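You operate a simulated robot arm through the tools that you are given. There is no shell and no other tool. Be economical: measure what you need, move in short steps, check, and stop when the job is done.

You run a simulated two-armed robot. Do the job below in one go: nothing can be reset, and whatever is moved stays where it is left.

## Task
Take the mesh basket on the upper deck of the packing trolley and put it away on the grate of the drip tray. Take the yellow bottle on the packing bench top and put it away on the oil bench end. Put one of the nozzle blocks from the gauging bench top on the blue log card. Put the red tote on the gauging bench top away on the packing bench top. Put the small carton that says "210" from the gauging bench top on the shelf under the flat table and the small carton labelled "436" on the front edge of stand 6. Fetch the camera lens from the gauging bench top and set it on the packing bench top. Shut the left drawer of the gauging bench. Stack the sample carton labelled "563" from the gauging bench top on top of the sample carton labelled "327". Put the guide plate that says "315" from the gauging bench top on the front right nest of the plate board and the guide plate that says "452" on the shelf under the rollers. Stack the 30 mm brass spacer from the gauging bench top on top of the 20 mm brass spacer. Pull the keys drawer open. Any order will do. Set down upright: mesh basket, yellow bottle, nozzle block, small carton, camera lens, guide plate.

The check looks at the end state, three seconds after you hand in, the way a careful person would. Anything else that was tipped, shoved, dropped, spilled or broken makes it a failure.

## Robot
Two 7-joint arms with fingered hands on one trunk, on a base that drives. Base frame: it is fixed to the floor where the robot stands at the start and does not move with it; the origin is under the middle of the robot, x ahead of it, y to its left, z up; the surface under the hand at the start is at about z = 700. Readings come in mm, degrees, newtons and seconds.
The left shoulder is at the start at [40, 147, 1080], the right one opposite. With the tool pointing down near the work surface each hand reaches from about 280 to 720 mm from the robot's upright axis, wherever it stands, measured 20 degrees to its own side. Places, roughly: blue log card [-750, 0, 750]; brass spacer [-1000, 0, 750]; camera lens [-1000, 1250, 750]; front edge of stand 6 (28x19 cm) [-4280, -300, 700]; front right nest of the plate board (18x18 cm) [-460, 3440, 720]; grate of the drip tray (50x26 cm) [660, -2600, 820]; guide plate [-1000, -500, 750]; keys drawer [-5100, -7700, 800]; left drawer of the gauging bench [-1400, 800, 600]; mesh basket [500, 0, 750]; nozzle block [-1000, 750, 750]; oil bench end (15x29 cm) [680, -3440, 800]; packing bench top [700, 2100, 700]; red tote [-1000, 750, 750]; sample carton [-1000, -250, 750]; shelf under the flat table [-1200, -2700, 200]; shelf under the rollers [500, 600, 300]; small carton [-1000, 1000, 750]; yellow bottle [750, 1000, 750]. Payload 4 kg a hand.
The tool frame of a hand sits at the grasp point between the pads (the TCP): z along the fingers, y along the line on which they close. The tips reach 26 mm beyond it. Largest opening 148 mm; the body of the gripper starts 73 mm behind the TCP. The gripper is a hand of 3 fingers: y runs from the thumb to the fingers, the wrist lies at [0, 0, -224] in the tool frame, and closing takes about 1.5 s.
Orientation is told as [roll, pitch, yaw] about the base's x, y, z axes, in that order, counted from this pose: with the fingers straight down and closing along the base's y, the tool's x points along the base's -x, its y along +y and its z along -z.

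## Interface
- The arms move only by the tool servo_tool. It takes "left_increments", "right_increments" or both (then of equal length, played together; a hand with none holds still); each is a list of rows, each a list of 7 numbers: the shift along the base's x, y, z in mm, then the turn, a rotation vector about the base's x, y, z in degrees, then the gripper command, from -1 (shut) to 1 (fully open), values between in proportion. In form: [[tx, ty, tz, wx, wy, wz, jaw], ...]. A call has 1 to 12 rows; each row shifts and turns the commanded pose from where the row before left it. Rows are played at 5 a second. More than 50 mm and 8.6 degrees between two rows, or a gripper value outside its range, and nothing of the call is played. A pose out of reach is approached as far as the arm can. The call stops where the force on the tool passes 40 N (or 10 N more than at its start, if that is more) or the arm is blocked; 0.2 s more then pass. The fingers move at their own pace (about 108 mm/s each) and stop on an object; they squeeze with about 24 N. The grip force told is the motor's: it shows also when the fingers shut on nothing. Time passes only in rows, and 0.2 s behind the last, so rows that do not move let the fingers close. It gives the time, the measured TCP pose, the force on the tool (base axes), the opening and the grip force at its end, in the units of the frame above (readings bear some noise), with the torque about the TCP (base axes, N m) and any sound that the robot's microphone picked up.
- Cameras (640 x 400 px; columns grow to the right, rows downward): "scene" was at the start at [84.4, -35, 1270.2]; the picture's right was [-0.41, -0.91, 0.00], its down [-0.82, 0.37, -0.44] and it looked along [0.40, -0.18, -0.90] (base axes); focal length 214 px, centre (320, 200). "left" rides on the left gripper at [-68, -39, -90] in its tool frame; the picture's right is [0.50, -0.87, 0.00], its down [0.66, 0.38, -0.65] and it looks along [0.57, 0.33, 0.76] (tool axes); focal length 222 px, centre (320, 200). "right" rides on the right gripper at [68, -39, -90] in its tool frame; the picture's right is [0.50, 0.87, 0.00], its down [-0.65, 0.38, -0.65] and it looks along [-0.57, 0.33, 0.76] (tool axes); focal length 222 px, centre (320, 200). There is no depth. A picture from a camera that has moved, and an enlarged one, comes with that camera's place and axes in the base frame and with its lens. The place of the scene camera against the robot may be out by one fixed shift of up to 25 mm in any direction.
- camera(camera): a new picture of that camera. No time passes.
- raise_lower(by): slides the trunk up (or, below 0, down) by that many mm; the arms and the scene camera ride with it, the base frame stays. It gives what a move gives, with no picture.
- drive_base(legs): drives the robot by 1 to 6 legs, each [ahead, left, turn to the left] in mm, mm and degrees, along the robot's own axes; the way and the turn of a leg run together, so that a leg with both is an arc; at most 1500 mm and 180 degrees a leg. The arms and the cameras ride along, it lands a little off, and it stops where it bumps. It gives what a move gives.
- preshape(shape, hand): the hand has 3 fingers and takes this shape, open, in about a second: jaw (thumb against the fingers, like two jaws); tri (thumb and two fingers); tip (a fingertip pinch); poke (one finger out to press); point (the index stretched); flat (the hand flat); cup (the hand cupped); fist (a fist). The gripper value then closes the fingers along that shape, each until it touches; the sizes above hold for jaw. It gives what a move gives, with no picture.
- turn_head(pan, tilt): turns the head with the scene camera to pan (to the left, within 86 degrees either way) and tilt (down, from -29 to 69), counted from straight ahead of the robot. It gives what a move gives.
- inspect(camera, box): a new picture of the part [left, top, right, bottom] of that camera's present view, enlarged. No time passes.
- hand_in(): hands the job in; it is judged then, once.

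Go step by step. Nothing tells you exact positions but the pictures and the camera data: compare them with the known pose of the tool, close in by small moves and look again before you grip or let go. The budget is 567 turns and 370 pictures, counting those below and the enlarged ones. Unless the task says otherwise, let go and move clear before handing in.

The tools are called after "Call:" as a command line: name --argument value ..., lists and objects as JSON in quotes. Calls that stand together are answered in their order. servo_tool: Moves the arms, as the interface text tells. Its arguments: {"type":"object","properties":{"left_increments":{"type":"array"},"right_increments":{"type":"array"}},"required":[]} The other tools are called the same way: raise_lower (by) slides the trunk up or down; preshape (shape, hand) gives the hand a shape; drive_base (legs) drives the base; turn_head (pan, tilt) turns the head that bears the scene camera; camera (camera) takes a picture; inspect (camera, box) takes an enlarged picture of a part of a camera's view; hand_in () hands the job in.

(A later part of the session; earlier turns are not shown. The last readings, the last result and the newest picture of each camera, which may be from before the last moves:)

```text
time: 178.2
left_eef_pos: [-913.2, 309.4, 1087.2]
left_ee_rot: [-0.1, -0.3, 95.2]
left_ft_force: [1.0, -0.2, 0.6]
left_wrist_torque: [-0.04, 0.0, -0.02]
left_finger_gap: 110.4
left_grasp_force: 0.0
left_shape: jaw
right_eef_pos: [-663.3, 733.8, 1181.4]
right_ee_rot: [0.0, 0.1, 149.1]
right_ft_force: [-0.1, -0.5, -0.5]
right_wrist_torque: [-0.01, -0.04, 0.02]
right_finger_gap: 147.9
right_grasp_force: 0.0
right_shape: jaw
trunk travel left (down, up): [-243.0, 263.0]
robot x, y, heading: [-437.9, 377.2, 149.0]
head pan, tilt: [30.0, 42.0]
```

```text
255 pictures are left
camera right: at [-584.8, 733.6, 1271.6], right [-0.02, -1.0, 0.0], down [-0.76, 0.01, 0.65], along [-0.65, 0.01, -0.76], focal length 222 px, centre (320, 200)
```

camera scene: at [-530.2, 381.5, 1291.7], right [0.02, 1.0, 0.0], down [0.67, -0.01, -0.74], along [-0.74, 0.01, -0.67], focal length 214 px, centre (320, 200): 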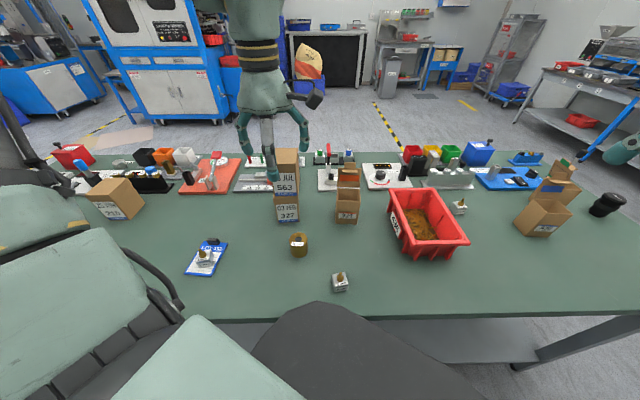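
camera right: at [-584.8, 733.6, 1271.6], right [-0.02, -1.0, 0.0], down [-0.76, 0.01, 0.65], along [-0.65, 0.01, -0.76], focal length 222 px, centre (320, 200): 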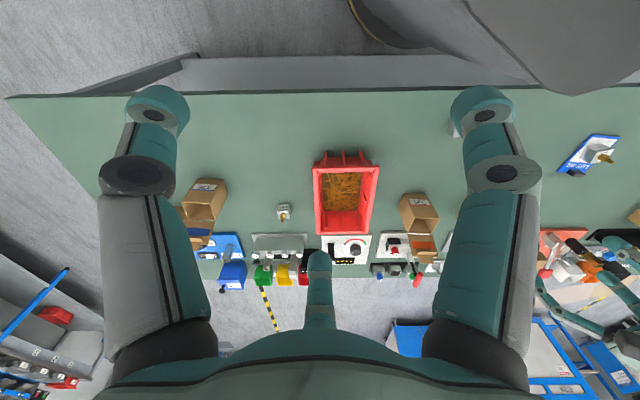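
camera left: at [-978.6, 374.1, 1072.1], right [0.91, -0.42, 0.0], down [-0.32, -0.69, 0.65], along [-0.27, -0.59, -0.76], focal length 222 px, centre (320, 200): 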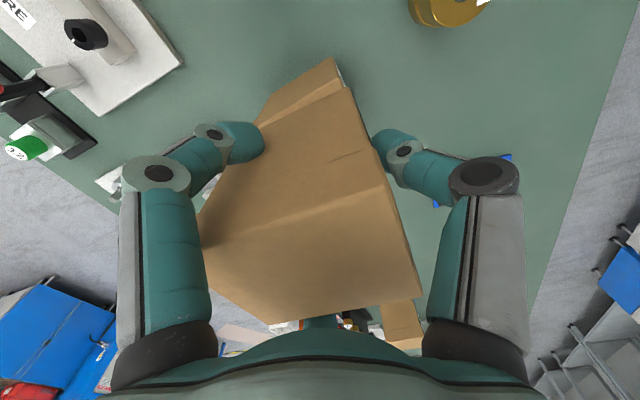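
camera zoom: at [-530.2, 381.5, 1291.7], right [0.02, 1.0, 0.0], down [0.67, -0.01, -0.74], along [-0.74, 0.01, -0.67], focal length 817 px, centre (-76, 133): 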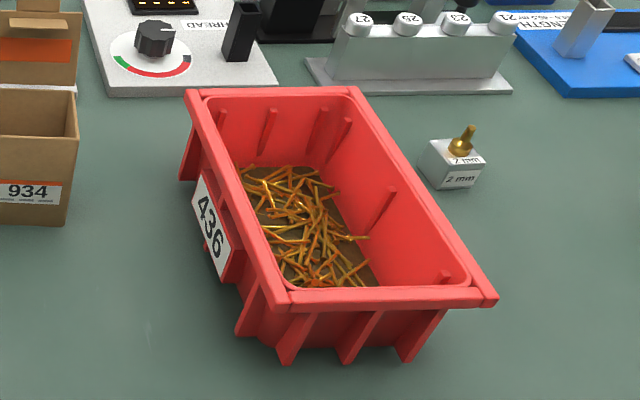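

The tote is about 138 × 225 × 67 mm with a lip; I will carry it with both hands, one on each long wall, hands tilted outward. First I face the bench squarely at y ≈ 676.

Call:
drive_base --legs '[[0, 0, 31], [0, -298, 0]]'

Call:
servo_tool --left_increments '[[-10, 18, 0, 0, 0, 7.7, -0.2], [-10, 18, 0, 0, 0, 7.7, -0.2], [-10, 18, 0, 0, 0, 7.7, -0.2], [-10, 18, 0, 0, 0, 7.7, -0.2], [-10, 18, 0, 0, 0, 7.7, -0.2], [-10, 18, 0, 0, 0, 7.7, -0.2], [-10, 18, 0, 0, 0, 7.7, -0.2]]' --right_increments '[[-10, -5, -10, -4, 0, 0, -0.2], [-10, -5, -10, -4, 0, 0, -0.2], [-10, -5, -10, -4, 0, 0, -0.2], [-10, -5, -10, -4, 0, 0, -0.2], [-10, -5, -10, -4, 0, 0, -0.2], [-10, -5, -10, -4, 0, 0, -0.2], [-10, -5, -10, -4, 0, 0, -0.2]]'

Call:
turn_head --pan 0 --tilt 50

Call:
camera --camera "scene"

```text
time: 181.8
left_eef_pos: [-809.8, 371.0, 1086.9]
left_ee_rot: [-0.1, -0.4, 126.3]
left_ft_force: [-0.8, -1.3, 0.4]
left_wrist_torque: [0.02, 0.02, -0.01]
left_finger_gap: 110.6
left_grasp_force: 0.0
left_shape: jaw
right_eef_pos: [-815.2, 862.5, 1180.5]
right_ee_rot: [0.0, 0.2, -179.8]
right_ft_force: [0.0, -0.6, -0.6]
right_wrist_torque: [-0.04, -0.01, 0.02]
right_finger_gap: 147.9
right_grasp_force: 0.1
right_shape: jaw
trunk travel left (down, up): [-243.0, 263.0]
robot x, y, heading: [-434.7, 679.4, -179.9]
head pan, tilt: [30.0, 42.0]
```

```text
time: 183.4
left_eef_pos: [-879.1, 497.8, 1086.1]
left_ee_rot: [-0.1, -0.3, -179.7]
left_ft_force: [-0.1, 0.0, 0.0]
left_wrist_torque: [-0.06, 0.01, -0.01]
left_finger_gap: 59.3
left_grasp_force: 0.1
left_shape: jaw
right_eef_pos: [-886.6, 829.7, 1109.6]
right_ee_rot: [28.1, 0.0, -179.6]
right_ft_force: [-0.5, 0.4, 0.0]
right_wrist_torque: [-0.01, -0.01, 0.02]
right_finger_gap: 59.4
right_grasp_force: 0.0
right_shape: jaw
trunk travel left (down, up): [-243.0, 263.0]
robot x, y, heading: [-437.0, 675.5, -180.0]
head pan, tilt: [30.0, 42.0]
```

```text
time: 184.3
left_eef_pos: [-879.3, 497.6, 1086.0]
left_ee_rot: [-0.1, -0.4, -180.0]
left_ft_force: [0.1, -0.9, -0.6]
left_wrist_torque: [-0.01, -0.01, -0.01]
left_finger_gap: 59.4
left_grasp_force: 0.0
left_shape: jaw
right_eef_pos: [-885.2, 829.0, 1110.3]
right_ee_rot: [28.0, 0.0, -179.7]
right_ft_force: [-0.4, 0.0, 0.4]
right_wrist_torque: [-0.01, 0.02, 0.01]
right_finger_gap: 59.5
right_grasp_force: 0.1
right_shape: jaw
trunk travel left (down, up): [-243.0, 263.0]
robot x, y, heading: [-435.9, 674.8, -179.9]
head pan, tilt: [0.0, 50.0]
```

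```text
254 pictures are left
camera scene: at [-527.9, 667.0, 1280.4], right [0.0, 1.0, 0.0], down [0.77, 0.0, -0.64], along [-0.64, 0.0, -0.77], focal length 214 px, centre (320, 200)
```

scene: 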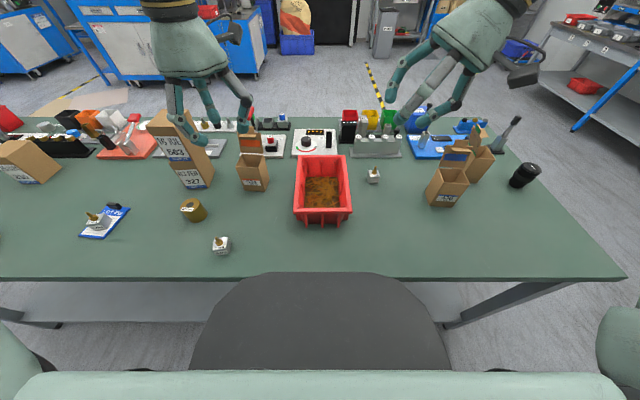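

I bring both hands to hover over the tote's long walls, the left one tilting outward too.

Call:
servo_tool --left_increments '[[-10, 14, -20, 4, 0, 0, -0.2], [-10, 14, -20, 4, 0, 0, -0.2], [-10, 14, -20, 4, 0, 0, -0.2], [-10, 14, -20, 4, 0, 0, -0.2], [-10, 14, -20, 4, 0, 0, -0.2], [-10, 14, -20, 4, 0, 0, -0.2], [-9, 14, -10, 4, 0, 0, -0.2]]' --right_increments '[[-9, -11, -22, 0, 0, 0, -0.2], [-9, -11, -22, 0, 0, 0, -0.2], [-9, -11, -22, 0, 0, 0, -0.2], [-9, -11, -22, 0, 0, 0, -0.2], [-9, -11, -22, 0, 0, 0, -0.2], [-9, -11, -22, 0, 0, 0, -0.2], [-9, -11, -22, 0, 0, 0, -0.2]]'

Call:
camera --camera "left"

Call:
camera --camera "right"

Call:
inspect --camera "scene" --box '[200, 90, 440, 240]'

```text
time: 185.9
left_eef_pos: [-949.5, 594.8, 957.2]
left_ee_rot: [-28.2, -0.3, -179.7]
left_ft_force: [-1.1, 0.3, 0.2]
left_wrist_torque: [0.0, 0.01, -0.03]
left_finger_gap: 59.6
left_grasp_force: 0.1
left_shape: jaw
right_eef_pos: [-950.4, 752.4, 955.7]
right_ee_rot: [28.0, 0.1, -179.6]
right_ft_force: [-0.4, -0.7, 0.2]
right_wrist_torque: [0.01, -0.02, 0.03]
right_finger_gap: 59.6
right_grasp_force: 0.1
right_shape: jaw
trunk travel left (down, up): [-243.0, 263.0]
robot x, y, heading: [-437.4, 679.1, -180.1]
head pan, tilt: [0.0, 50.0]
```

```text
253 pictures are left
camera left: at [-1016.2, 586.4, 1054.4], right [0.5, 0.77, 0.41], down [0.66, -0.64, 0.39], along [0.56, 0.07, -0.82], focal length 222 px, centre (320, 200)
```

left: 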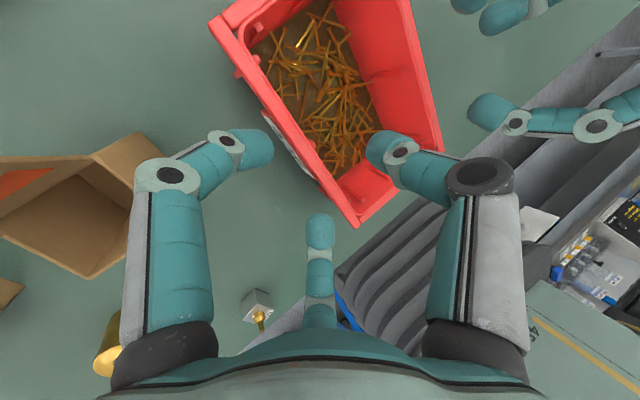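

```text
252 pictures are left
camera right: at [-881.7, 829.7, 1017.7], right [0.5, -0.76, 0.41], down [-0.66, -0.03, 0.75], along [-0.56, -0.65, -0.52], focal length 222 px, centre (320, 200)
```

right: 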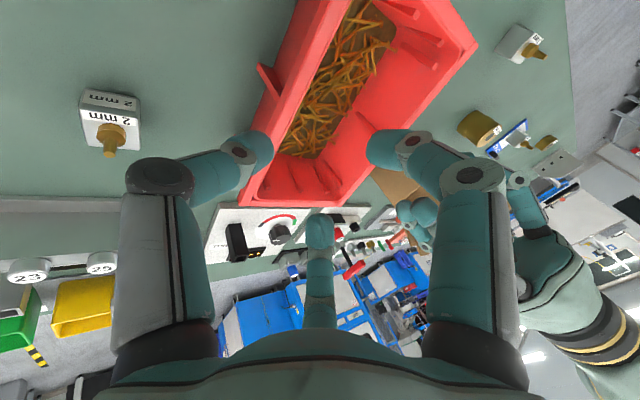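

```text
2.67 times, centred on (320, 165) of scene
camera zoom: at [-528.8, 666.7, 1280.2], right [0.0, 1.0, 0.0], down [0.77, 0.0, -0.64], along [-0.64, 0.0, -0.77], focal length 572 px, centre (320, 293)
```

zoom: 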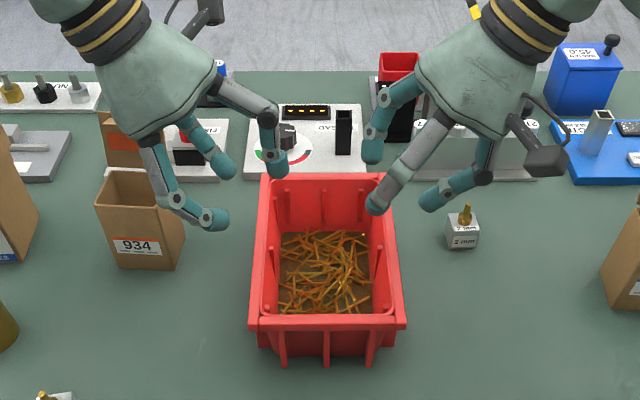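

Rims are at y ≈ 618 (left wall) and y ≈ 748 (right wall), z ≈ 866. I lower both hands to just above and check.

Call:
servo_tool --left_increments '[[0, 5, -25, 0, 0, 0, 0.3], [0, 5, -25, 0, 0, 0, 0.3], [0, 4, -22, 0, 0, 0, 0.3]]' --right_increments '[[0, -1, -25, 0, 0, 0, 0], [0, -1, -25, 0, 0, 0, 0], [0, -2, -21, 0, 0, 0, 0]]'

Call:
camera --camera "left"

Call:
camera --camera "right"

Call:
inspect --camera "scene" --box '[240, 110, 400, 210]'

```text
time: 186.7
left_eef_pos: [-938.0, 594.8, 890.6]
left_ee_rot: [-28.2, -0.3, -179.6]
left_ft_force: [0.0, 1.2, 0.2]
left_wrist_torque: [0.02, -0.01, 0.02]
left_finger_gap: 95.9
left_grasp_force: 0.0
left_shape: jaw
left hand out of reach, approached as far as the arm can: row 2, 3
right_eef_pos: [-947.9, 748.6, 885.2]
right_ee_rot: [28.0, 0.0, -179.6]
right_ft_force: [0.1, 0.0, -0.1]
right_wrist_torque: [0.0, -0.03, 0.02]
right_finger_gap: 73.3
right_grasp_force: 0.1
right_shape: jaw
trunk travel left (down, up): [-243.0, 263.0]
robot x, y, heading: [-436.0, 674.3, -180.0]
head pan, tilt: [0.0, 50.0]
```

```text
250 pictures are left
camera left: at [-1004.5, 585.8, 988.7], right [0.5, 0.77, 0.41], down [0.66, -0.64, 0.39], along [0.56, 0.07, -0.82], focal length 222 px, centre (320, 200)
```

left: 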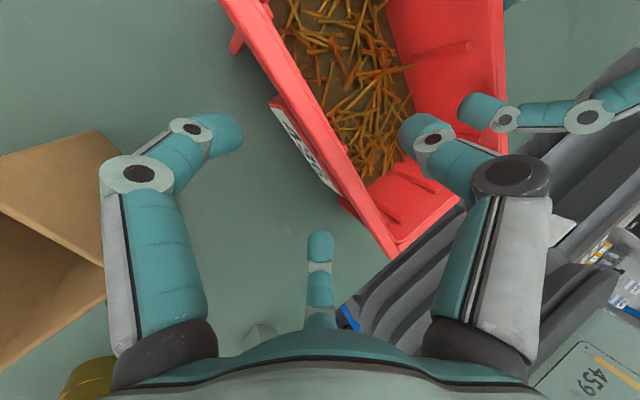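

```text
249 pictures are left
camera right: at [-880.9, 825.5, 947.3], right [0.5, -0.76, 0.41], down [-0.66, -0.03, 0.75], along [-0.56, -0.65, -0.51], focal length 222 px, centre (320, 200)
```

right: 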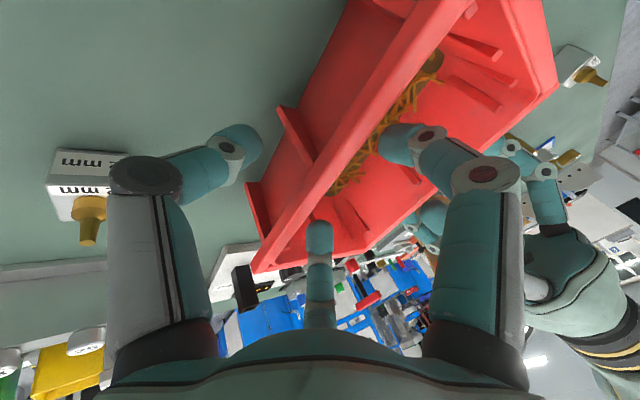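

```text
4.00 times, centred on (320, 160) of scene
camera zoom: at [-528.0, 667.0, 1280.3], right [0.0, 1.0, 0.0], down [0.77, 0.0, -0.64], along [-0.64, 0.0, -0.77], focal length 858 px, centre (320, 360)
```

zoom: 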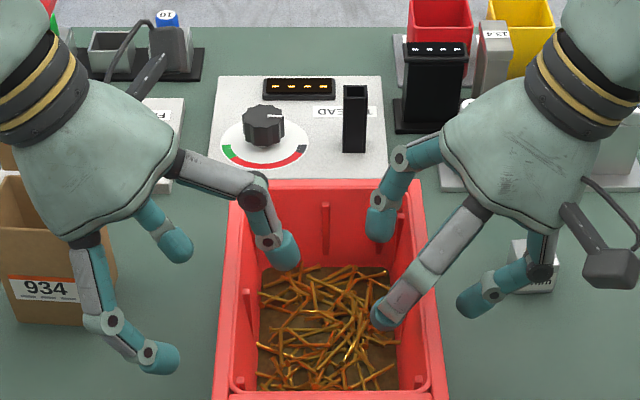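

The left arm is at its inward limit again. I raise both hands 70 mm and lower the trunk by the same.

Call:
servo_tool --left_increments '[[0, 0, 40, 0, 0, 0, 0.3], [0, 0, 45, 0, 0, 0, 0.3]]' --right_increments '[[0, 0, 40, 0, 0, 0, 0], [0, 0, 45, 0, 0, 0, 0]]'

Call:
raise_lower --by -85

Call:
servo_tool --left_increments '[[-6, 7, -5, 0, 0, 0, 0.3], [-6, 7, -5, 0, 0, 0, 0.3]]' --right_increments '[[0, 0, -5, 0, 0, 0, 0], [0, 0, 0, 0, 0, 0, 0]]'

Call:
camera --camera "left"

```text
time: 187.3
left_eef_pos: [-936.6, 595.3, 976.7]
left_ee_rot: [-28.2, -0.3, -179.6]
left_ft_force: [0.3, 0.9, -0.1]
left_wrist_torque: [0.02, 0.07, -0.01]
left_finger_gap: 95.6
left_grasp_force: 0.1
left_shape: jaw
right_eef_pos: [-947.7, 747.6, 971.5]
right_ee_rot: [27.9, 0.0, -179.8]
right_ft_force: [0.4, 0.2, -0.2]
right_wrist_torque: [-0.02, 0.0, 0.0]
right_finger_gap: 73.4
right_grasp_force: 0.0
right_shape: jaw
trunk travel left (down, up): [-243.0, 263.0]
robot x, y, heading: [-437.5, 675.3, -180.1]
head pan, tilt: [0.0, 50.0]
```

```text
time: 188.5
left_eef_pos: [-938.0, 595.0, 890.4]
left_ee_rot: [-28.1, -0.3, -179.7]
left_ft_force: [0.0, -0.5, 0.8]
left_wrist_torque: [0.01, -0.02, 0.02]
left_finger_gap: 95.9
left_grasp_force: 0.0
left_shape: jaw
right_eef_pos: [-948.2, 748.1, 886.6]
right_ee_rot: [27.9, 0.0, -179.7]
right_ft_force: [0.3, 0.5, -0.6]
right_wrist_torque: [-0.01, 0.01, 0.01]
right_finger_gap: 73.2
right_grasp_force: 0.1
right_shape: jaw
trunk travel left (down, up): [-158.0, 348.0]
robot x, y, heading: [-437.2, 676.9, -179.7]
head pan, tilt: [0.0, 50.0]
```

```text
time: 189.1
left_eef_pos: [-948.8, 607.8, 882.6]
left_ee_rot: [-28.2, -0.4, -179.5]
left_ft_force: [0.6, -0.1, 0.2]
left_wrist_torque: [-0.01, -0.02, 0.04]
left_finger_gap: 95.8
left_grasp_force: 0.0
left_shape: jaw
right_eef_pos: [-948.1, 747.4, 880.5]
right_ee_rot: [28.0, 0.0, -179.7]
right_ft_force: [-0.8, -0.2, -0.4]
right_wrist_torque: [0.0, -0.01, -0.01]
right_finger_gap: 73.4
right_grasp_force: 0.0
right_shape: jaw
trunk travel left (down, up): [-158.0, 348.0]
robot x, y, heading: [-438.0, 675.3, -179.9]
head pan, tilt: [0.0, 50.0]
```

```text
247 pictures are left
camera left: at [-1015.3, 599.5, 978.6], right [0.5, 0.77, 0.41], down [0.66, -0.64, 0.39], along [0.56, 0.07, -0.83], focal length 222 px, centre (320, 200)
```

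left: 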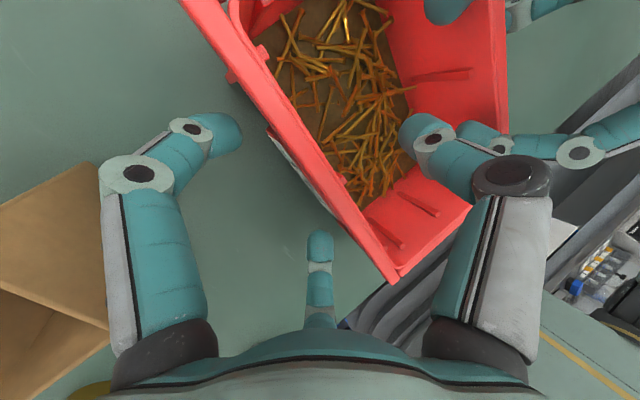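

Now it reaches. Both straddle their walls; I lower the last 22 mm and check.

Call:
servo_tool --left_increments '[[0, 0, -12, 0, 0, 0, 0.3], [0, 0, -10, 0, 0, 0, 0.3]]' --right_increments '[[0, 0, -10, 0, 0, 0, 0], [0, 0, -10, 0, 0, 0, 0]]'

Call:
camera --camera "left"

Call:
camera --camera "right"

Call:
inspect --camera "scene" --box '[240, 90, 400, 190]'

```text
time: 189.7
left_eef_pos: [-946.6, 605.5, 859.0]
left_ee_rot: [-28.2, -0.3, -179.6]
left_ft_force: [0.3, -0.7, -0.7]
left_wrist_torque: [-0.03, -0.03, 0.0]
left_finger_gap: 95.6
left_grasp_force: 0.1
left_shape: jaw
left hand out of reach, approached as far as the arm can: row 2
right_eef_pos: [-948.1, 748.7, 861.4]
right_ee_rot: [28.0, 0.0, -179.7]
right_ft_force: [-0.9, 0.2, 0.0]
right_wrist_torque: [-0.01, 0.01, 0.0]
right_finger_gap: 73.4
right_grasp_force: 0.0
right_shape: jaw
trunk travel left (down, up): [-158.0, 348.0]
robot x, y, heading: [-436.9, 676.0, -179.8]
head pan, tilt: [0.0, 50.0]
```

```text
246 pictures are left
camera left: at [-1013.3, 597.0, 956.6], right [0.5, 0.77, 0.41], down [0.66, -0.64, 0.39], along [0.56, 0.07, -0.82], focal length 222 px, centre (320, 200)
```

left: 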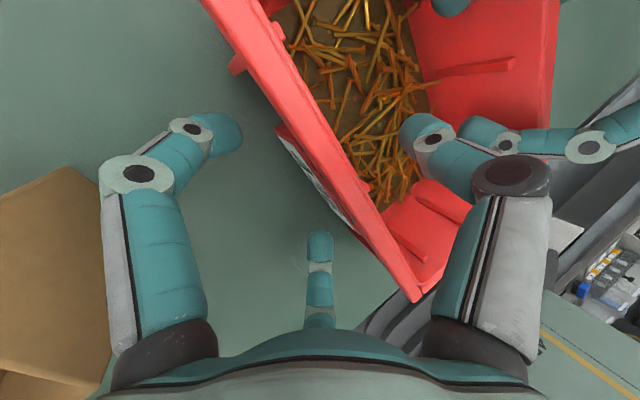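

```text
245 pictures are left
camera right: at [-880.0, 826.1, 922.0], right [0.5, -0.76, 0.41], down [-0.66, -0.03, 0.75], along [-0.56, -0.65, -0.51], focal length 222 px, centre (320, 200)
```

right: 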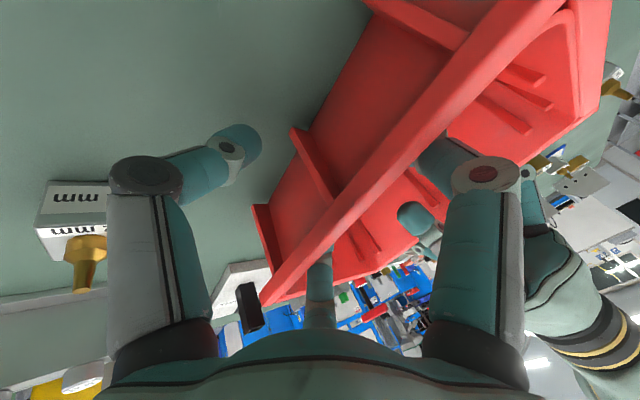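

```text
4.00 times, centred on (320, 140) of scene
camera zoom: at [-527.7, 667.1, 1195.3], right [0.0, 1.0, 0.0], down [0.77, 0.0, -0.64], along [-0.64, 0.0, -0.77], focal length 858 px, centre (320, 440)
```

zoom: 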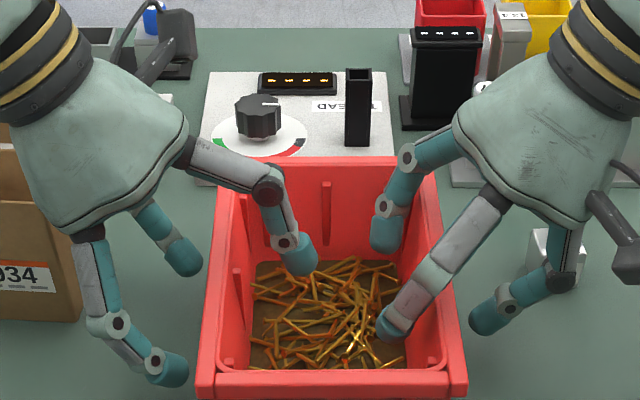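

I shift the right hand 11 mm outward so its fingertips centre on the wall, then close both.

Call:
servo_tool --left_increments '[[0, 0, 0, 0, 0, 0, 0.3], [0, 0, 0, 0, 0, 0, 0], [0, 0, 0, 0, 0, 0, -0.4], [0, 0, 0, 0, 0, 0, -1], [0, 0, 0, 0, 0, 0, -1], [0, 0, 0, 0, 0, 0, -1], [0, 0, 0, 0, 0, 0, -1], [0, 0, 0, 0, 0, 0, -1]]' --right_increments '[[0, 11, 0, 0, 0, 0, 0], [0, 0, 0, 0, 0, 0, 0], [0, 0, 0, 0, 0, 0, -0.4], [0, 0, 0, 0, 0, 0, -1], [0, 0, 0, 0, 0, 0, -1], [0, 0, 0, 0, 0, 0, -1], [0, 0, 0, 0, 0, 0, -1], [0, 0, 0, 0, 0, 0, -1]]'

Call:
camera --camera "left"

Call:
camera --camera "right"

Call:
inspect --camera "scene" --box '[240, 90, 400, 190]'

```text
time: 191.5
left_eef_pos: [-945.9, 606.3, 858.5]
left_ee_rot: [-28.2, -0.4, -179.7]
left_ft_force: [-0.5, 8.8, 2.4]
left_wrist_torque: [-0.21, -0.01, -0.01]
left_finger_gap: 13.4
left_grasp_force: 23.9
left_shape: jaw
right_eef_pos: [-947.7, 758.7, 860.6]
right_ee_rot: [28.0, 0.0, -179.8]
right_ft_force: [0.6, -4.9, 2.2]
right_wrist_torque: [0.96, 0.07, 0.0]
right_finger_gap: 12.9
right_grasp_force: 24.1
right_shape: jaw
trunk travel left (down, up): [-158.0, 348.0]
robot x, y, heading: [-440.4, 677.7, -180.2]
head pan, tilt: [0.0, 50.0]
```

```text
243 pictures are left
camera left: at [-1012.9, 597.8, 957.0], right [0.5, 0.77, 0.41], down [0.66, -0.64, 0.39], along [0.56, 0.07, -0.82], focal length 222 px, centre (320, 200)
```

left: 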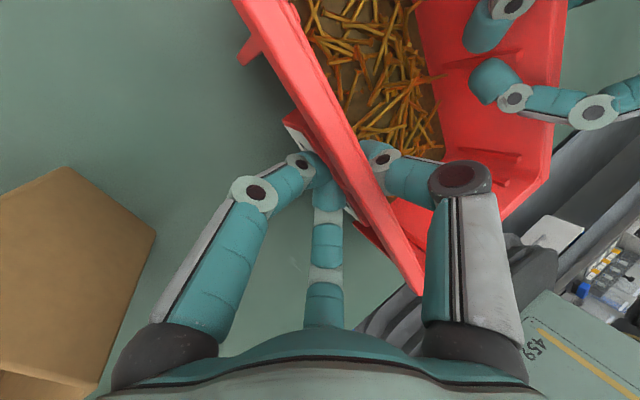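

```text
242 pictures are left
camera right: at [-879.8, 837.3, 921.8], right [0.5, -0.76, 0.41], down [-0.66, -0.03, 0.75], along [-0.56, -0.65, -0.51], focal length 222 px, centre (320, 200)
```

right: 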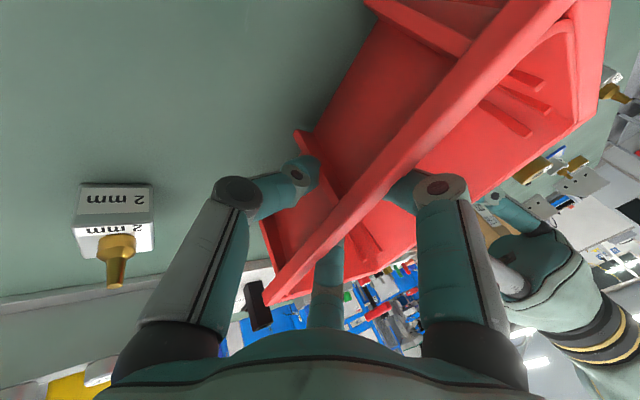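

```text
4.00 times, centred on (320, 140) of scene
camera zoom: at [-527.5, 667.4, 1195.4], right [0.0, 1.0, 0.0], down [0.77, 0.0, -0.64], along [-0.64, 0.0, -0.77], focal length 858 px, centre (320, 440)
```

zoom: 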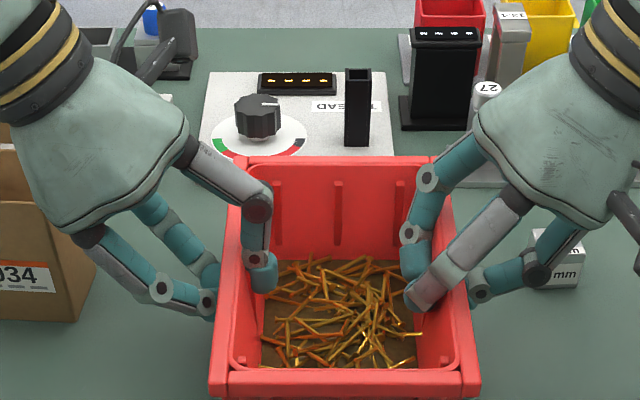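

Both walls are gripped. I lift both hands together by 20 mm to test.

Call:
servo_tool --left_increments '[[0, 0, 5, 0, 0, 0, -1], [0, 0, 5, 0, 0, 0, -1], [0, 0, 10, 0, 0, 0, -1]]' --right_increments '[[0, 0, 5, 0, 0, 0, -1], [0, 0, 5, 0, 0, 0, -1], [0, 0, 10, 0, 0, 0, -1]]'

Call:
inspect --camera "scene" --box '[220, 70, 420, 195]'

```text
time: 192.3
left_eef_pos: [-947.4, 606.4, 879.7]
left_ee_rot: [-28.1, -0.3, -179.8]
left_ft_force: [-0.3, 9.1, 1.0]
left_wrist_torque: [-0.24, 0.01, 0.01]
left_finger_gap: 13.5
left_grasp_force: 24.1
left_shape: jaw
right_eef_pos: [-948.2, 759.4, 879.6]
right_ee_rot: [28.0, 0.1, -179.8]
right_ft_force: [0.7, -8.8, -8.8]
right_wrist_torque: [0.95, 0.05, 0.0]
right_finger_gap: 11.4
right_grasp_force: 24.0
right_shape: jaw
trunk travel left (down, up): [-158.0, 348.0]
robot x, y, heading: [-436.5, 677.2, -180.1]
head pan, tilt: [0.0, 50.0]
```

```text
3.20 times, centred on (320, 132) of scene
camera zoom: at [-528.2, 666.9, 1195.3], right [0.0, 1.0, 0.0], down [0.77, 0.0, -0.64], along [-0.64, 0.0, -0.77], focal length 686 px, centre (320, 416)
```

zoom: 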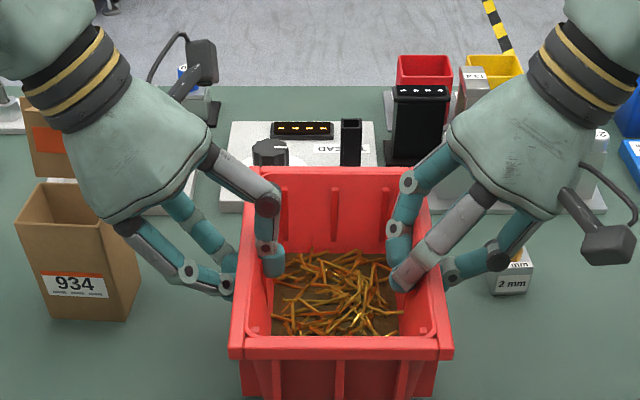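

Call:
servo_tool --left_increments '[[0, 0, 15, 0, 0, 0, -1], [0, 0, 20, 0, 0, 0, -1], [0, 0, 20, 0, 0, 0, -1]]' --right_increments '[[0, 0, 15, 0, 0, 0, -1], [0, 0, 20, 0, 0, 0, -1], [0, 0, 20, 0, 0, 0, -1]]'

Call:
inspect --camera "scene" --box '[220, 70, 420, 195]'

Call:
camera --camera "left"

```text
time: 193.1
left_eef_pos: [-946.7, 605.3, 934.4]
left_ee_rot: [-28.2, -0.3, -179.7]
left_ft_force: [0.5, 12.9, 2.1]
left_wrist_torque: [-0.2, 0.02, 0.0]
left_finger_gap: 13.5
left_grasp_force: 23.9
left_shape: jaw
right_eef_pos: [-947.3, 760.3, 934.5]
right_ee_rot: [28.0, 0.2, -179.7]
right_ft_force: [0.7, -11.8, -9.2]
right_wrist_torque: [1.0, 0.08, -0.05]
right_finger_gap: 11.5
right_grasp_force: 23.9
right_shape: jaw
trunk travel left (down, up): [-158.0, 348.0]
robot x, y, heading: [-438.0, 674.1, -179.8]
head pan, tilt: [0.0, 50.0]
```

```text
3.20 times, centred on (320, 132) of scene
camera zoom: at [-527.9, 666.9, 1195.3], right [0.0, 1.0, 0.0], down [0.77, 0.0, -0.64], along [-0.64, 0.0, -0.77], focal length 686 px, centre (320, 416)
```

zoom: 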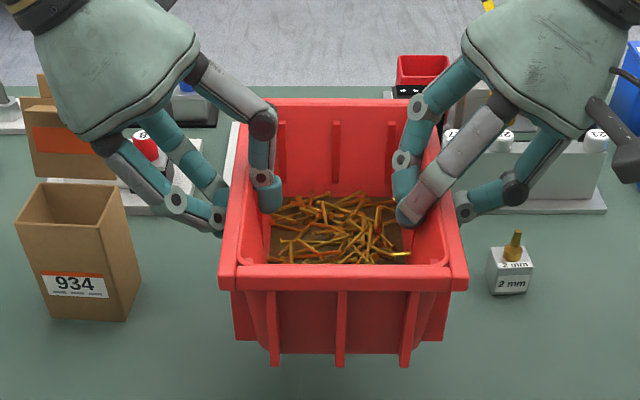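

```text
238 pictures are left
camera left: at [-1013.4, 597.3, 1031.8], right [0.5, 0.77, 0.41], down [0.66, -0.64, 0.4], along [0.56, 0.07, -0.82], focal length 222 px, centre (320, 200)
```

left: 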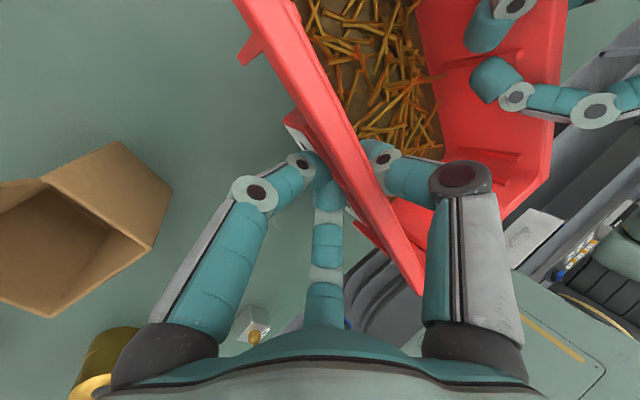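

The tote hangs level. I lift it higher, back away from the bench, and strafe to the open end of the aisle.

Call:
servo_tool --left_increments '[[0, 0, 20, 0, 0, 0, -1], [0, 0, 20, 0, 0, 0, -1], [0, 0, 20, 0, 0, 0, -1]]' --right_increments '[[0, 0, 20, 0, 0, 0, -1], [0, 0, 20, 0, 0, 0, -1], [0, 0, 20, 0, 0, 0, -1]]'

Call:
drive_base --legs '[[-340, 0, 0], [0, -1200, 0]]'

Call:
camera --camera "scene"

Call:
turn_head --pan -80 --tilt 20

Call:
camera --camera "scene"

```text
time: 193.9
left_eef_pos: [-946.1, 604.4, 975.8]
left_ee_rot: [-28.4, -0.5, -179.7]
left_ft_force: [-2.2, 14.8, 13.2]
left_wrist_torque: [0.38, 0.04, 0.02]
left_finger_gap: 13.8
left_grasp_force: 24.3
left_shape: jaw
left hand out of reach, approached as far as the arm can: row 2, 3
right_eef_pos: [-946.0, 758.9, 992.5]
right_ee_rot: [27.9, 0.2, -179.6]
right_ft_force: [1.2, -13.5, -20.1]
right_wrist_torque: [1.8, 0.0, 0.13]
right_finger_gap: 9.7
right_grasp_force: 24.0
right_shape: jaw
trunk travel left (down, up): [-158.0, 348.0]
robot x, y, heading: [-438.4, 678.7, -180.1]
head pan, tilt: [0.0, 50.0]
```

```text
time: 201.8
left_eef_pos: [-614.3, 1811.3, 973.2]
left_ee_rot: [-28.3, -0.5, -179.5]
left_ft_force: [-0.7, 16.9, 14.0]
left_wrist_torque: [0.49, 0.0, 0.04]
left_finger_gap: 14.2
left_grasp_force: 23.9
left_shape: jaw
right_eef_pos: [-615.6, 1966.8, 993.9]
right_ee_rot: [28.0, 0.1, -179.6]
right_ft_force: [1.3, -15.6, -20.9]
right_wrist_torque: [1.85, 0.02, 0.16]
right_finger_gap: 9.7
right_grasp_force: 23.9
right_shape: jaw
trunk travel left (down, up): [-158.0, 348.0]
robot x, y, heading: [-106.1, 1884.7, -179.8]
head pan, tilt: [0.0, 50.0]
```

```text
237 pictures are left
camera scene: at [-195.9, 1874.5, 1195.3], right [0.0, 1.0, 0.0], down [0.77, 0.0, -0.64], along [-0.64, 0.0, -0.77], focal length 214 px, centre (320, 200)
```

scene: 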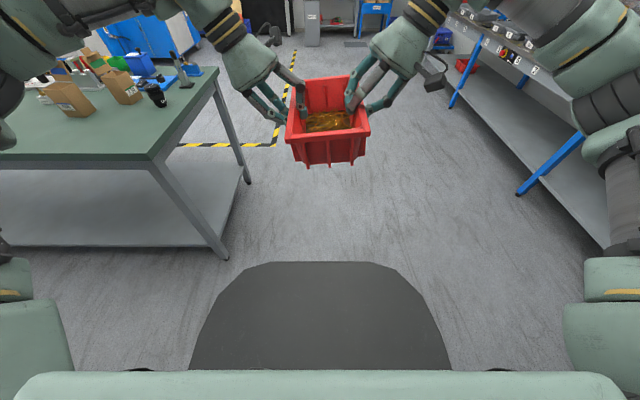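

```text
time: 203.4
left_eef_pos: [-612.7, 1811.8, 974.1]
left_ee_rot: [-28.3, -0.5, -179.5]
left_ft_force: [-1.9, 12.4, 10.5]
left_wrist_torque: [0.3, 0.04, 0.01]
left_finger_gap: 13.9
left_grasp_force: 23.9
left_shape: jaw
right_eef_pos: [-615.0, 1965.8, 993.6]
right_ee_rot: [28.0, 0.0, -179.5]
right_ft_force: [0.3, -12.9, -17.8]
right_wrist_torque: [1.66, 0.02, 0.16]
right_finger_gap: 9.1
right_grasp_force: 24.0
right_shape: jaw
trunk travel left (down, up): [-158.0, 348.0]
robot x, y, heading: [-108.4, 1883.7, -179.8]
head pan, tilt: [-80.0, 20.0]
```

```text
236 pictures are left
camera scene: at [-135.5, 1966.2, 1240.9], right [0.98, 0.18, 0.0], down [0.06, -0.34, -0.94], along [-0.17, 0.92, -0.34], focal length 214 px, centre (320, 200)
```

scene: 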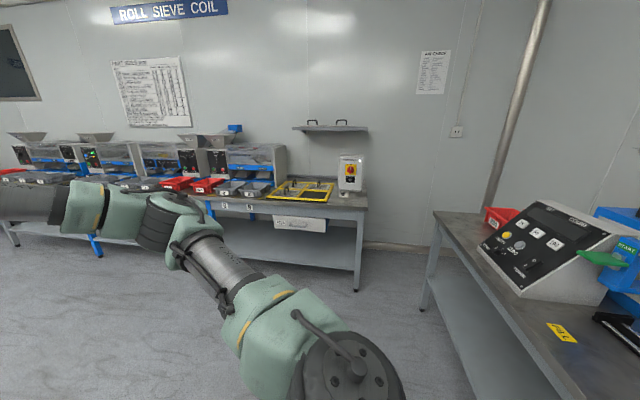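

The left arm hit its height limit, so the right side is 18 mm high. I level the tote, move into the open floor and turn around.

Call:
servo_tool --right_increments '[[0, 0, -6, 0, 0, 0, -1], [0, 0, -6, 0, 0, 0, -1], [0, 0, -5, 0, 0, 0, -1]]'

Call:
drive_base --legs '[[290, 0, 0], [0, 0, -90], [0, 0, -90]]'

Call:
turn_head --pan 0 --tilt 35

Call:
camera --camera "scene"

```text
time: 204.2
left_eef_pos: [-613.7, 1810.9, 971.8]
left_ee_rot: [-28.1, -0.1, -179.5]
left_ft_force: [-0.9, 7.4, -5.0]
left_wrist_torque: [-0.54, 0.02, 0.02]
left_finger_gap: 13.3
left_grasp_force: 23.8
left_shape: jaw
right_eef_pos: [-616.7, 1965.3, 977.9]
right_ee_rot: [28.2, -0.1, -179.6]
right_ft_force: [0.6, -7.6, -2.5]
right_wrist_torque: [0.42, -0.01, 0.03]
right_finger_gap: 8.9
right_grasp_force: 23.9
right_shape: jaw
trunk travel left (down, up): [-158.0, 348.0]
robot x, y, heading: [-101.2, 1883.4, -179.6]
head pan, tilt: [-80.0, 20.0]
```

```text
time: 213.9
left_eef_pos: [111.6, 1948.5, 973.7]
left_ee_rot: [-28.2, -0.4, -0.3]
left_ft_force: [0.3, -4.7, -5.4]
left_wrist_torque: [0.68, -0.02, -0.02]
left_finger_gap: 12.6
left_grasp_force: 23.6
left_shape: jaw
right_eef_pos: [111.3, 1795.0, 977.0]
right_ee_rot: [27.9, 0.2, -0.4]
right_ft_force: [-0.6, 4.9, -3.0]
right_wrist_torque: [-0.43, -0.04, 0.03]
right_finger_gap: 8.8
right_grasp_force: 24.1
right_shape: jaw
trunk travel left (down, up): [-158.0, 348.0]
robot x, y, heading: [-401.3, 1885.6, -0.4]
head pan, tilt: [-80.0, 20.0]
```

```text
time: 215.4
left_eef_pos: [111.0, 1950.3, 973.9]
left_ee_rot: [-28.3, -0.4, -0.3]
left_ft_force: [0.0, -4.3, -4.7]
left_wrist_torque: [0.66, -0.03, -0.01]
left_finger_gap: 12.4
left_grasp_force: 24.0
left_shape: jaw
right_eef_pos: [111.8, 1796.0, 976.7]
right_ee_rot: [28.0, 0.1, -0.3]
right_ft_force: [0.1, 4.8, -2.4]
right_wrist_torque: [-0.43, -0.05, 0.02]
right_finger_gap: 8.8
right_grasp_force: 24.1
right_shape: jaw
trunk travel left (down, up): [-158.0, 348.0]
robot x, y, heading: [-397.8, 1884.5, -0.4]
head pan, tilt: [0.0, 35.0]
```

```text
235 pictures are left
camera scene: at [-281.6, 1872.2, 1217.0], right [-0.01, -1.0, 0.0], down [-0.57, 0.01, -0.82], along [0.82, -0.01, -0.57], focal length 214 px, centre (320, 200)
```

scene: 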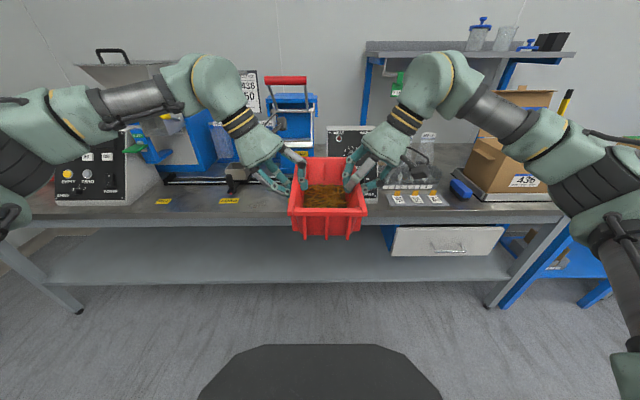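

Call:
inspect --camera "scene" --box '[60, 100, 316, 260]'

Call:
inspect --camera "scene" --box '[316, 100, 572, 260]'

```text
2.50 times, centred on (188, 180) of scene
camera zoom: at [-281.6, 1872.2, 1217.0], right [-0.01, -1.0, 0.0], down [-0.57, 0.01, -0.82], along [0.82, -0.01, -0.57], focal length 536 px, centre (650, 250)
```

zoom: 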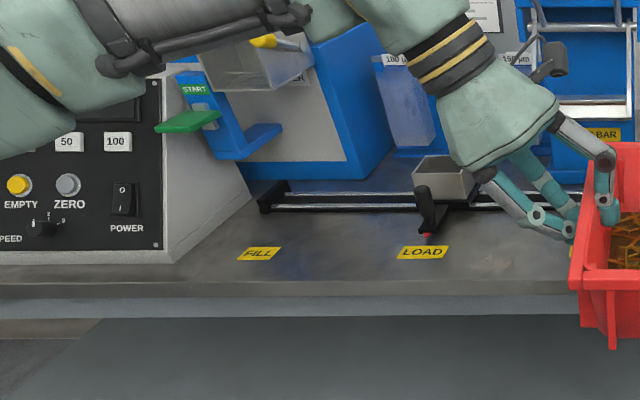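

```text
2.50 times, centred on (444, 180) of scene
camera zoom: at [-281.6, 1872.2, 1217.0], right [-0.01, -1.0, 0.0], down [-0.57, 0.01, -0.82], along [0.82, -0.01, -0.57], focal length 536 px, centre (10, 250)
```

zoom: 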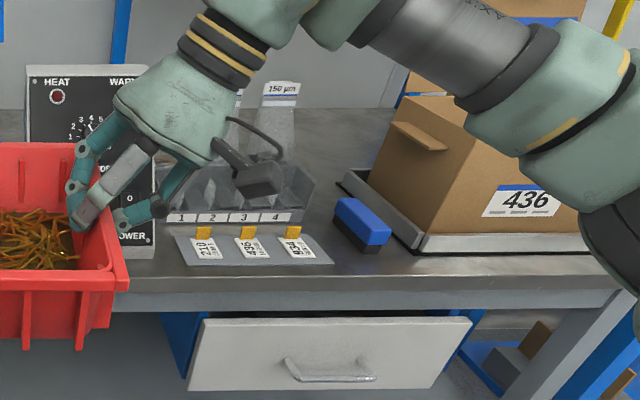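

The bench strip here is narrow and busy with machines. I look further left along the bench for a clear spot.

Call:
drive_base --legs '[[0, 650, 0]]'

Call:
turn_head --pan 10 --tilt 30

Call:
camera --camera "scene"

```text
time: 219.0
left_eef_pos: [119.1, 2595.4, 973.7]
left_ee_rot: [-28.2, -0.3, -0.5]
left_ft_force: [0.8, -5.8, -5.2]
left_wrist_torque: [0.64, -0.05, 0.01]
left_finger_gap: 12.8
left_grasp_force: 24.4
left_shape: jaw
right_eef_pos: [119.3, 2442.4, 976.7]
right_ee_rot: [27.9, 0.1, -0.5]
right_ft_force: [-0.5, 6.0, -2.3]
right_wrist_torque: [-0.39, 0.01, 0.04]
right_finger_gap: 8.9
right_grasp_force: 23.6
right_shape: jaw
trunk travel left (down, up): [-158.0, 348.0]
robot x, y, heading: [-389.6, 2529.8, -0.7]
head pan, tilt: [0.0, 35.0]
```

```text
time: 219.7
left_eef_pos: [119.7, 2594.3, 972.7]
left_ee_rot: [-28.3, -0.3, -0.5]
left_ft_force: [-0.2, -3.5, -5.2]
left_wrist_torque: [0.65, -0.01, 0.02]
left_finger_gap: 12.3
left_grasp_force: 23.8
left_shape: jaw
right_eef_pos: [119.5, 2440.7, 977.6]
right_ee_rot: [28.1, 0.1, -0.5]
right_ft_force: [0.6, 2.0, -2.7]
right_wrist_torque: [-0.45, 0.01, 0.0]
right_finger_gap: 8.7
right_grasp_force: 24.0
right_shape: jaw
trunk travel left (down, up): [-158.0, 348.0]
robot x, y, heading: [-387.1, 2531.6, -0.8]
head pan, tilt: [10.0, 30.0]
```

```text
232 pictures are left
camera scene: at [-272.2, 2535.0, 1224.8], right [0.16, -0.99, 0.0], down [-0.49, -0.08, -0.87], along [0.85, 0.14, -0.5], focal length 214 px, centre (320, 200)
```

scene: 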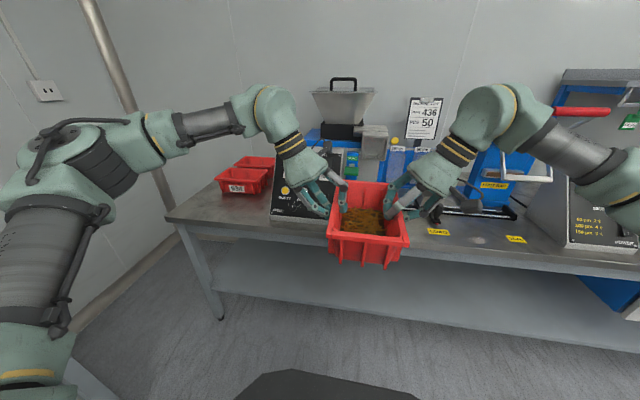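

Call:
inspect --camera "scene" --box '[160, 130, 352, 250]'

Call:
camera --camera "left"

```text
3.33 times, centred on (256, 190) of scene
camera zoom: at [-272.2, 2535.0, 1224.8], right [0.16, -0.99, 0.0], down [-0.49, -0.08, -0.87], along [0.85, 0.14, -0.5], focal length 715 px, centre (533, 233)
```

zoom: 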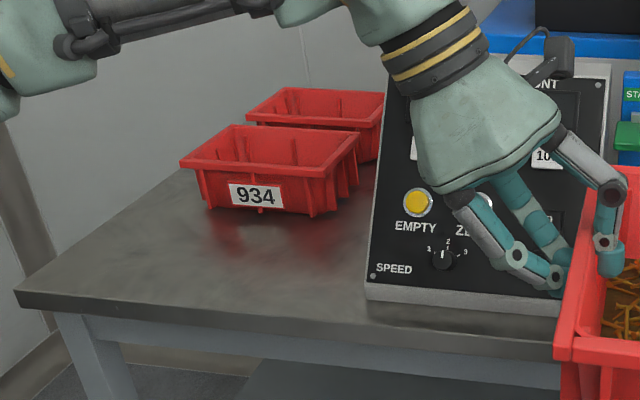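

```text
230 pictures are left
camera left: at [186.4, 2602.9, 1071.5], right [-0.51, -0.76, 0.41], down [-0.65, 0.65, 0.39], along [-0.56, -0.07, -0.82], focal length 222 px, centre (320, 200)
```

left: 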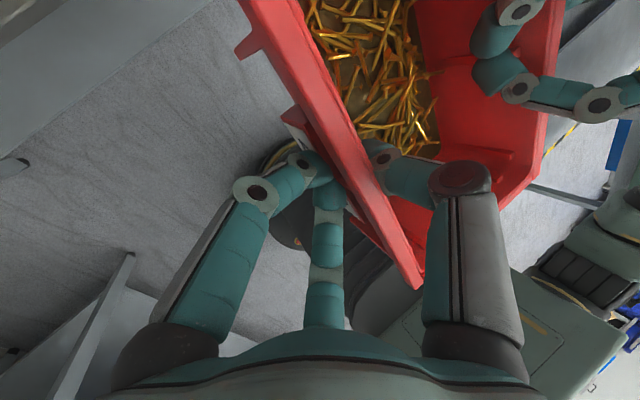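

The free corner beside tote 934 is only about 190 mm deep. I look at the right end of the packing bench as well.

Call:
drive_base --legs '[[0, -1450, 0.8]]'

Call:
turn_head --pan 0 --tilt 30

Call:
camera --camera "scene"

```text
time: 226.9
left_eef_pos: [118.7, 1164.5, 974.1]
left_ee_rot: [-28.2, -0.3, 1.1]
left_ft_force: [-0.1, -5.8, -4.5]
left_wrist_torque: [0.64, 0.04, 0.0]
left_finger_gap: 12.7
left_grasp_force: 24.0
left_shape: jaw
right_eef_pos: [121.9, 1011.9, 976.9]
right_ee_rot: [27.9, 0.0, 1.0]
right_ft_force: [-0.5, 6.0, -3.3]
right_wrist_torque: [-0.42, -0.01, 0.01]
right_finger_gap: 9.0
right_grasp_force: 23.8
right_shape: jaw
trunk travel left (down, up): [-158.0, 348.0]
robot x, y, heading: [-391.5, 1087.1, 0.7]
head pan, tilt: [10.0, 30.0]
```

```text
time: 227.6
left_eef_pos: [116.3, 1164.2, 974.6]
left_ee_rot: [-28.3, -0.3, 1.1]
left_ft_force: [1.2, -2.5, -4.6]
left_wrist_torque: [0.63, -0.03, 0.01]
left_finger_gap: 12.8
left_grasp_force: 24.2
left_shape: jaw
right_eef_pos: [121.7, 1011.5, 976.5]
right_ee_rot: [28.0, 0.1, 1.0]
right_ft_force: [-0.6, 3.9, -3.1]
right_wrist_torque: [-0.44, -0.05, 0.03]
right_finger_gap: 8.7
right_grasp_force: 23.6
right_shape: jaw
trunk travel left (down, up): [-158.0, 348.0]
robot x, y, heading: [-390.2, 1084.8, 0.8]
head pan, tilt: [0.0, 30.0]
```

```text
229 pictures are left
camera scene: at [-270.6, 1077.8, 1224.8], right [0.02, -1.0, 0.0], down [-0.5, -0.01, -0.87], along [0.87, 0.01, -0.5], focal length 214 px, centre (320, 200)
```

scene: 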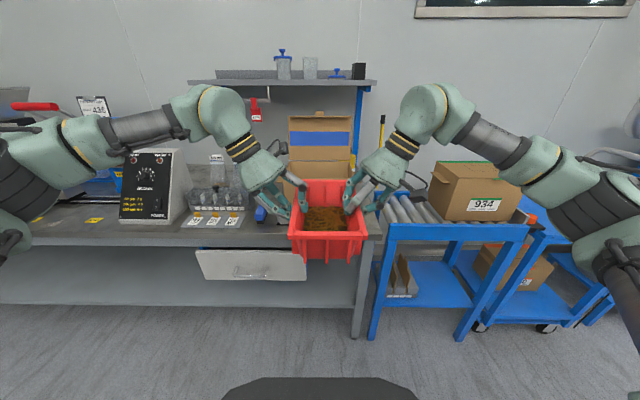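

No deeper free space there; the natural spot is the left corner with the tote's long side along the bench. I'll set the tote down on the free end of the gauging bench and regrip it from the bench end. I drive around there.

Call:
drive_base --legs '[[0, 600, -0.8], [0, 0, 90], [0, 0, 90]]'

Call:
turn_head --pan 25 --tilt 35

Call:
camera --camera "scene"

```text
time: 238.7
left_eef_pos: [-901.8, 1612.6, 973.5]
left_ee_rot: [-28.3, -0.3, -179.1]
left_ft_force: [-0.5, 4.8, -3.9]
left_wrist_torque: [-0.61, -0.04, 0.02]
left_finger_gap: 12.6
left_grasp_force: 24.4
left_shape: jaw
right_eef_pos: [-906.0, 1765.6, 976.0]
right_ee_rot: [28.1, 0.1, -179.2]
right_ft_force: [0.7, -4.4, -3.5]
right_wrist_torque: [0.45, 0.04, 0.0]
right_finger_gap: 8.7
right_grasp_force: 23.6
right_shape: jaw
trunk travel left (down, up): [-158.0, 348.0]
robot x, y, heading: [-395.5, 1689.3, -179.6]
head pan, tilt: [0.0, 30.0]
```

```text
time: 239.6
left_eef_pos: [-902.8, 1613.3, 972.8]
left_ee_rot: [-28.3, -0.2, -179.0]
left_ft_force: [0.8, 2.8, -4.1]
left_wrist_torque: [-0.61, -0.02, 0.01]
left_finger_gap: 12.5
left_grasp_force: 24.3
left_shape: jaw
right_eef_pos: [-906.3, 1765.3, 976.9]
right_ee_rot: [27.9, 0.2, -179.1]
right_ft_force: [0.5, -4.4, -3.2]
right_wrist_torque: [0.45, 0.03, 0.02]
right_finger_gap: 9.3
right_grasp_force: 24.5
right_shape: jaw
trunk travel left (down, up): [-158.0, 348.0]
robot x, y, heading: [-392.9, 1690.1, -179.5]
head pan, tilt: [25.0, 35.0]
```

```text
228 pictures are left
camera scene: at [-487.6, 1640.6, 1217.0], right [-0.43, 0.9, 0.0], down [0.52, 0.25, -0.82], along [-0.74, -0.35, -0.57], focal length 214 px, centre (320, 200)
```

scene: 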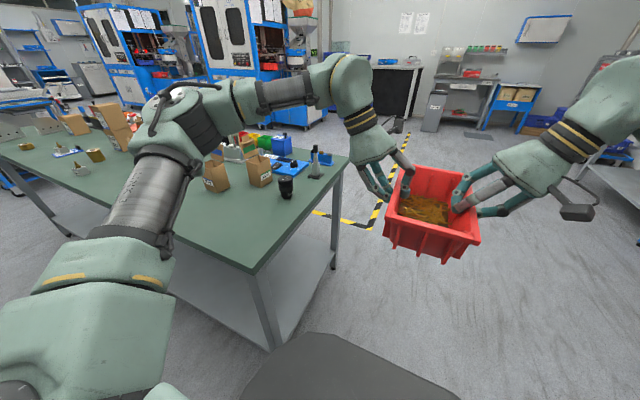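

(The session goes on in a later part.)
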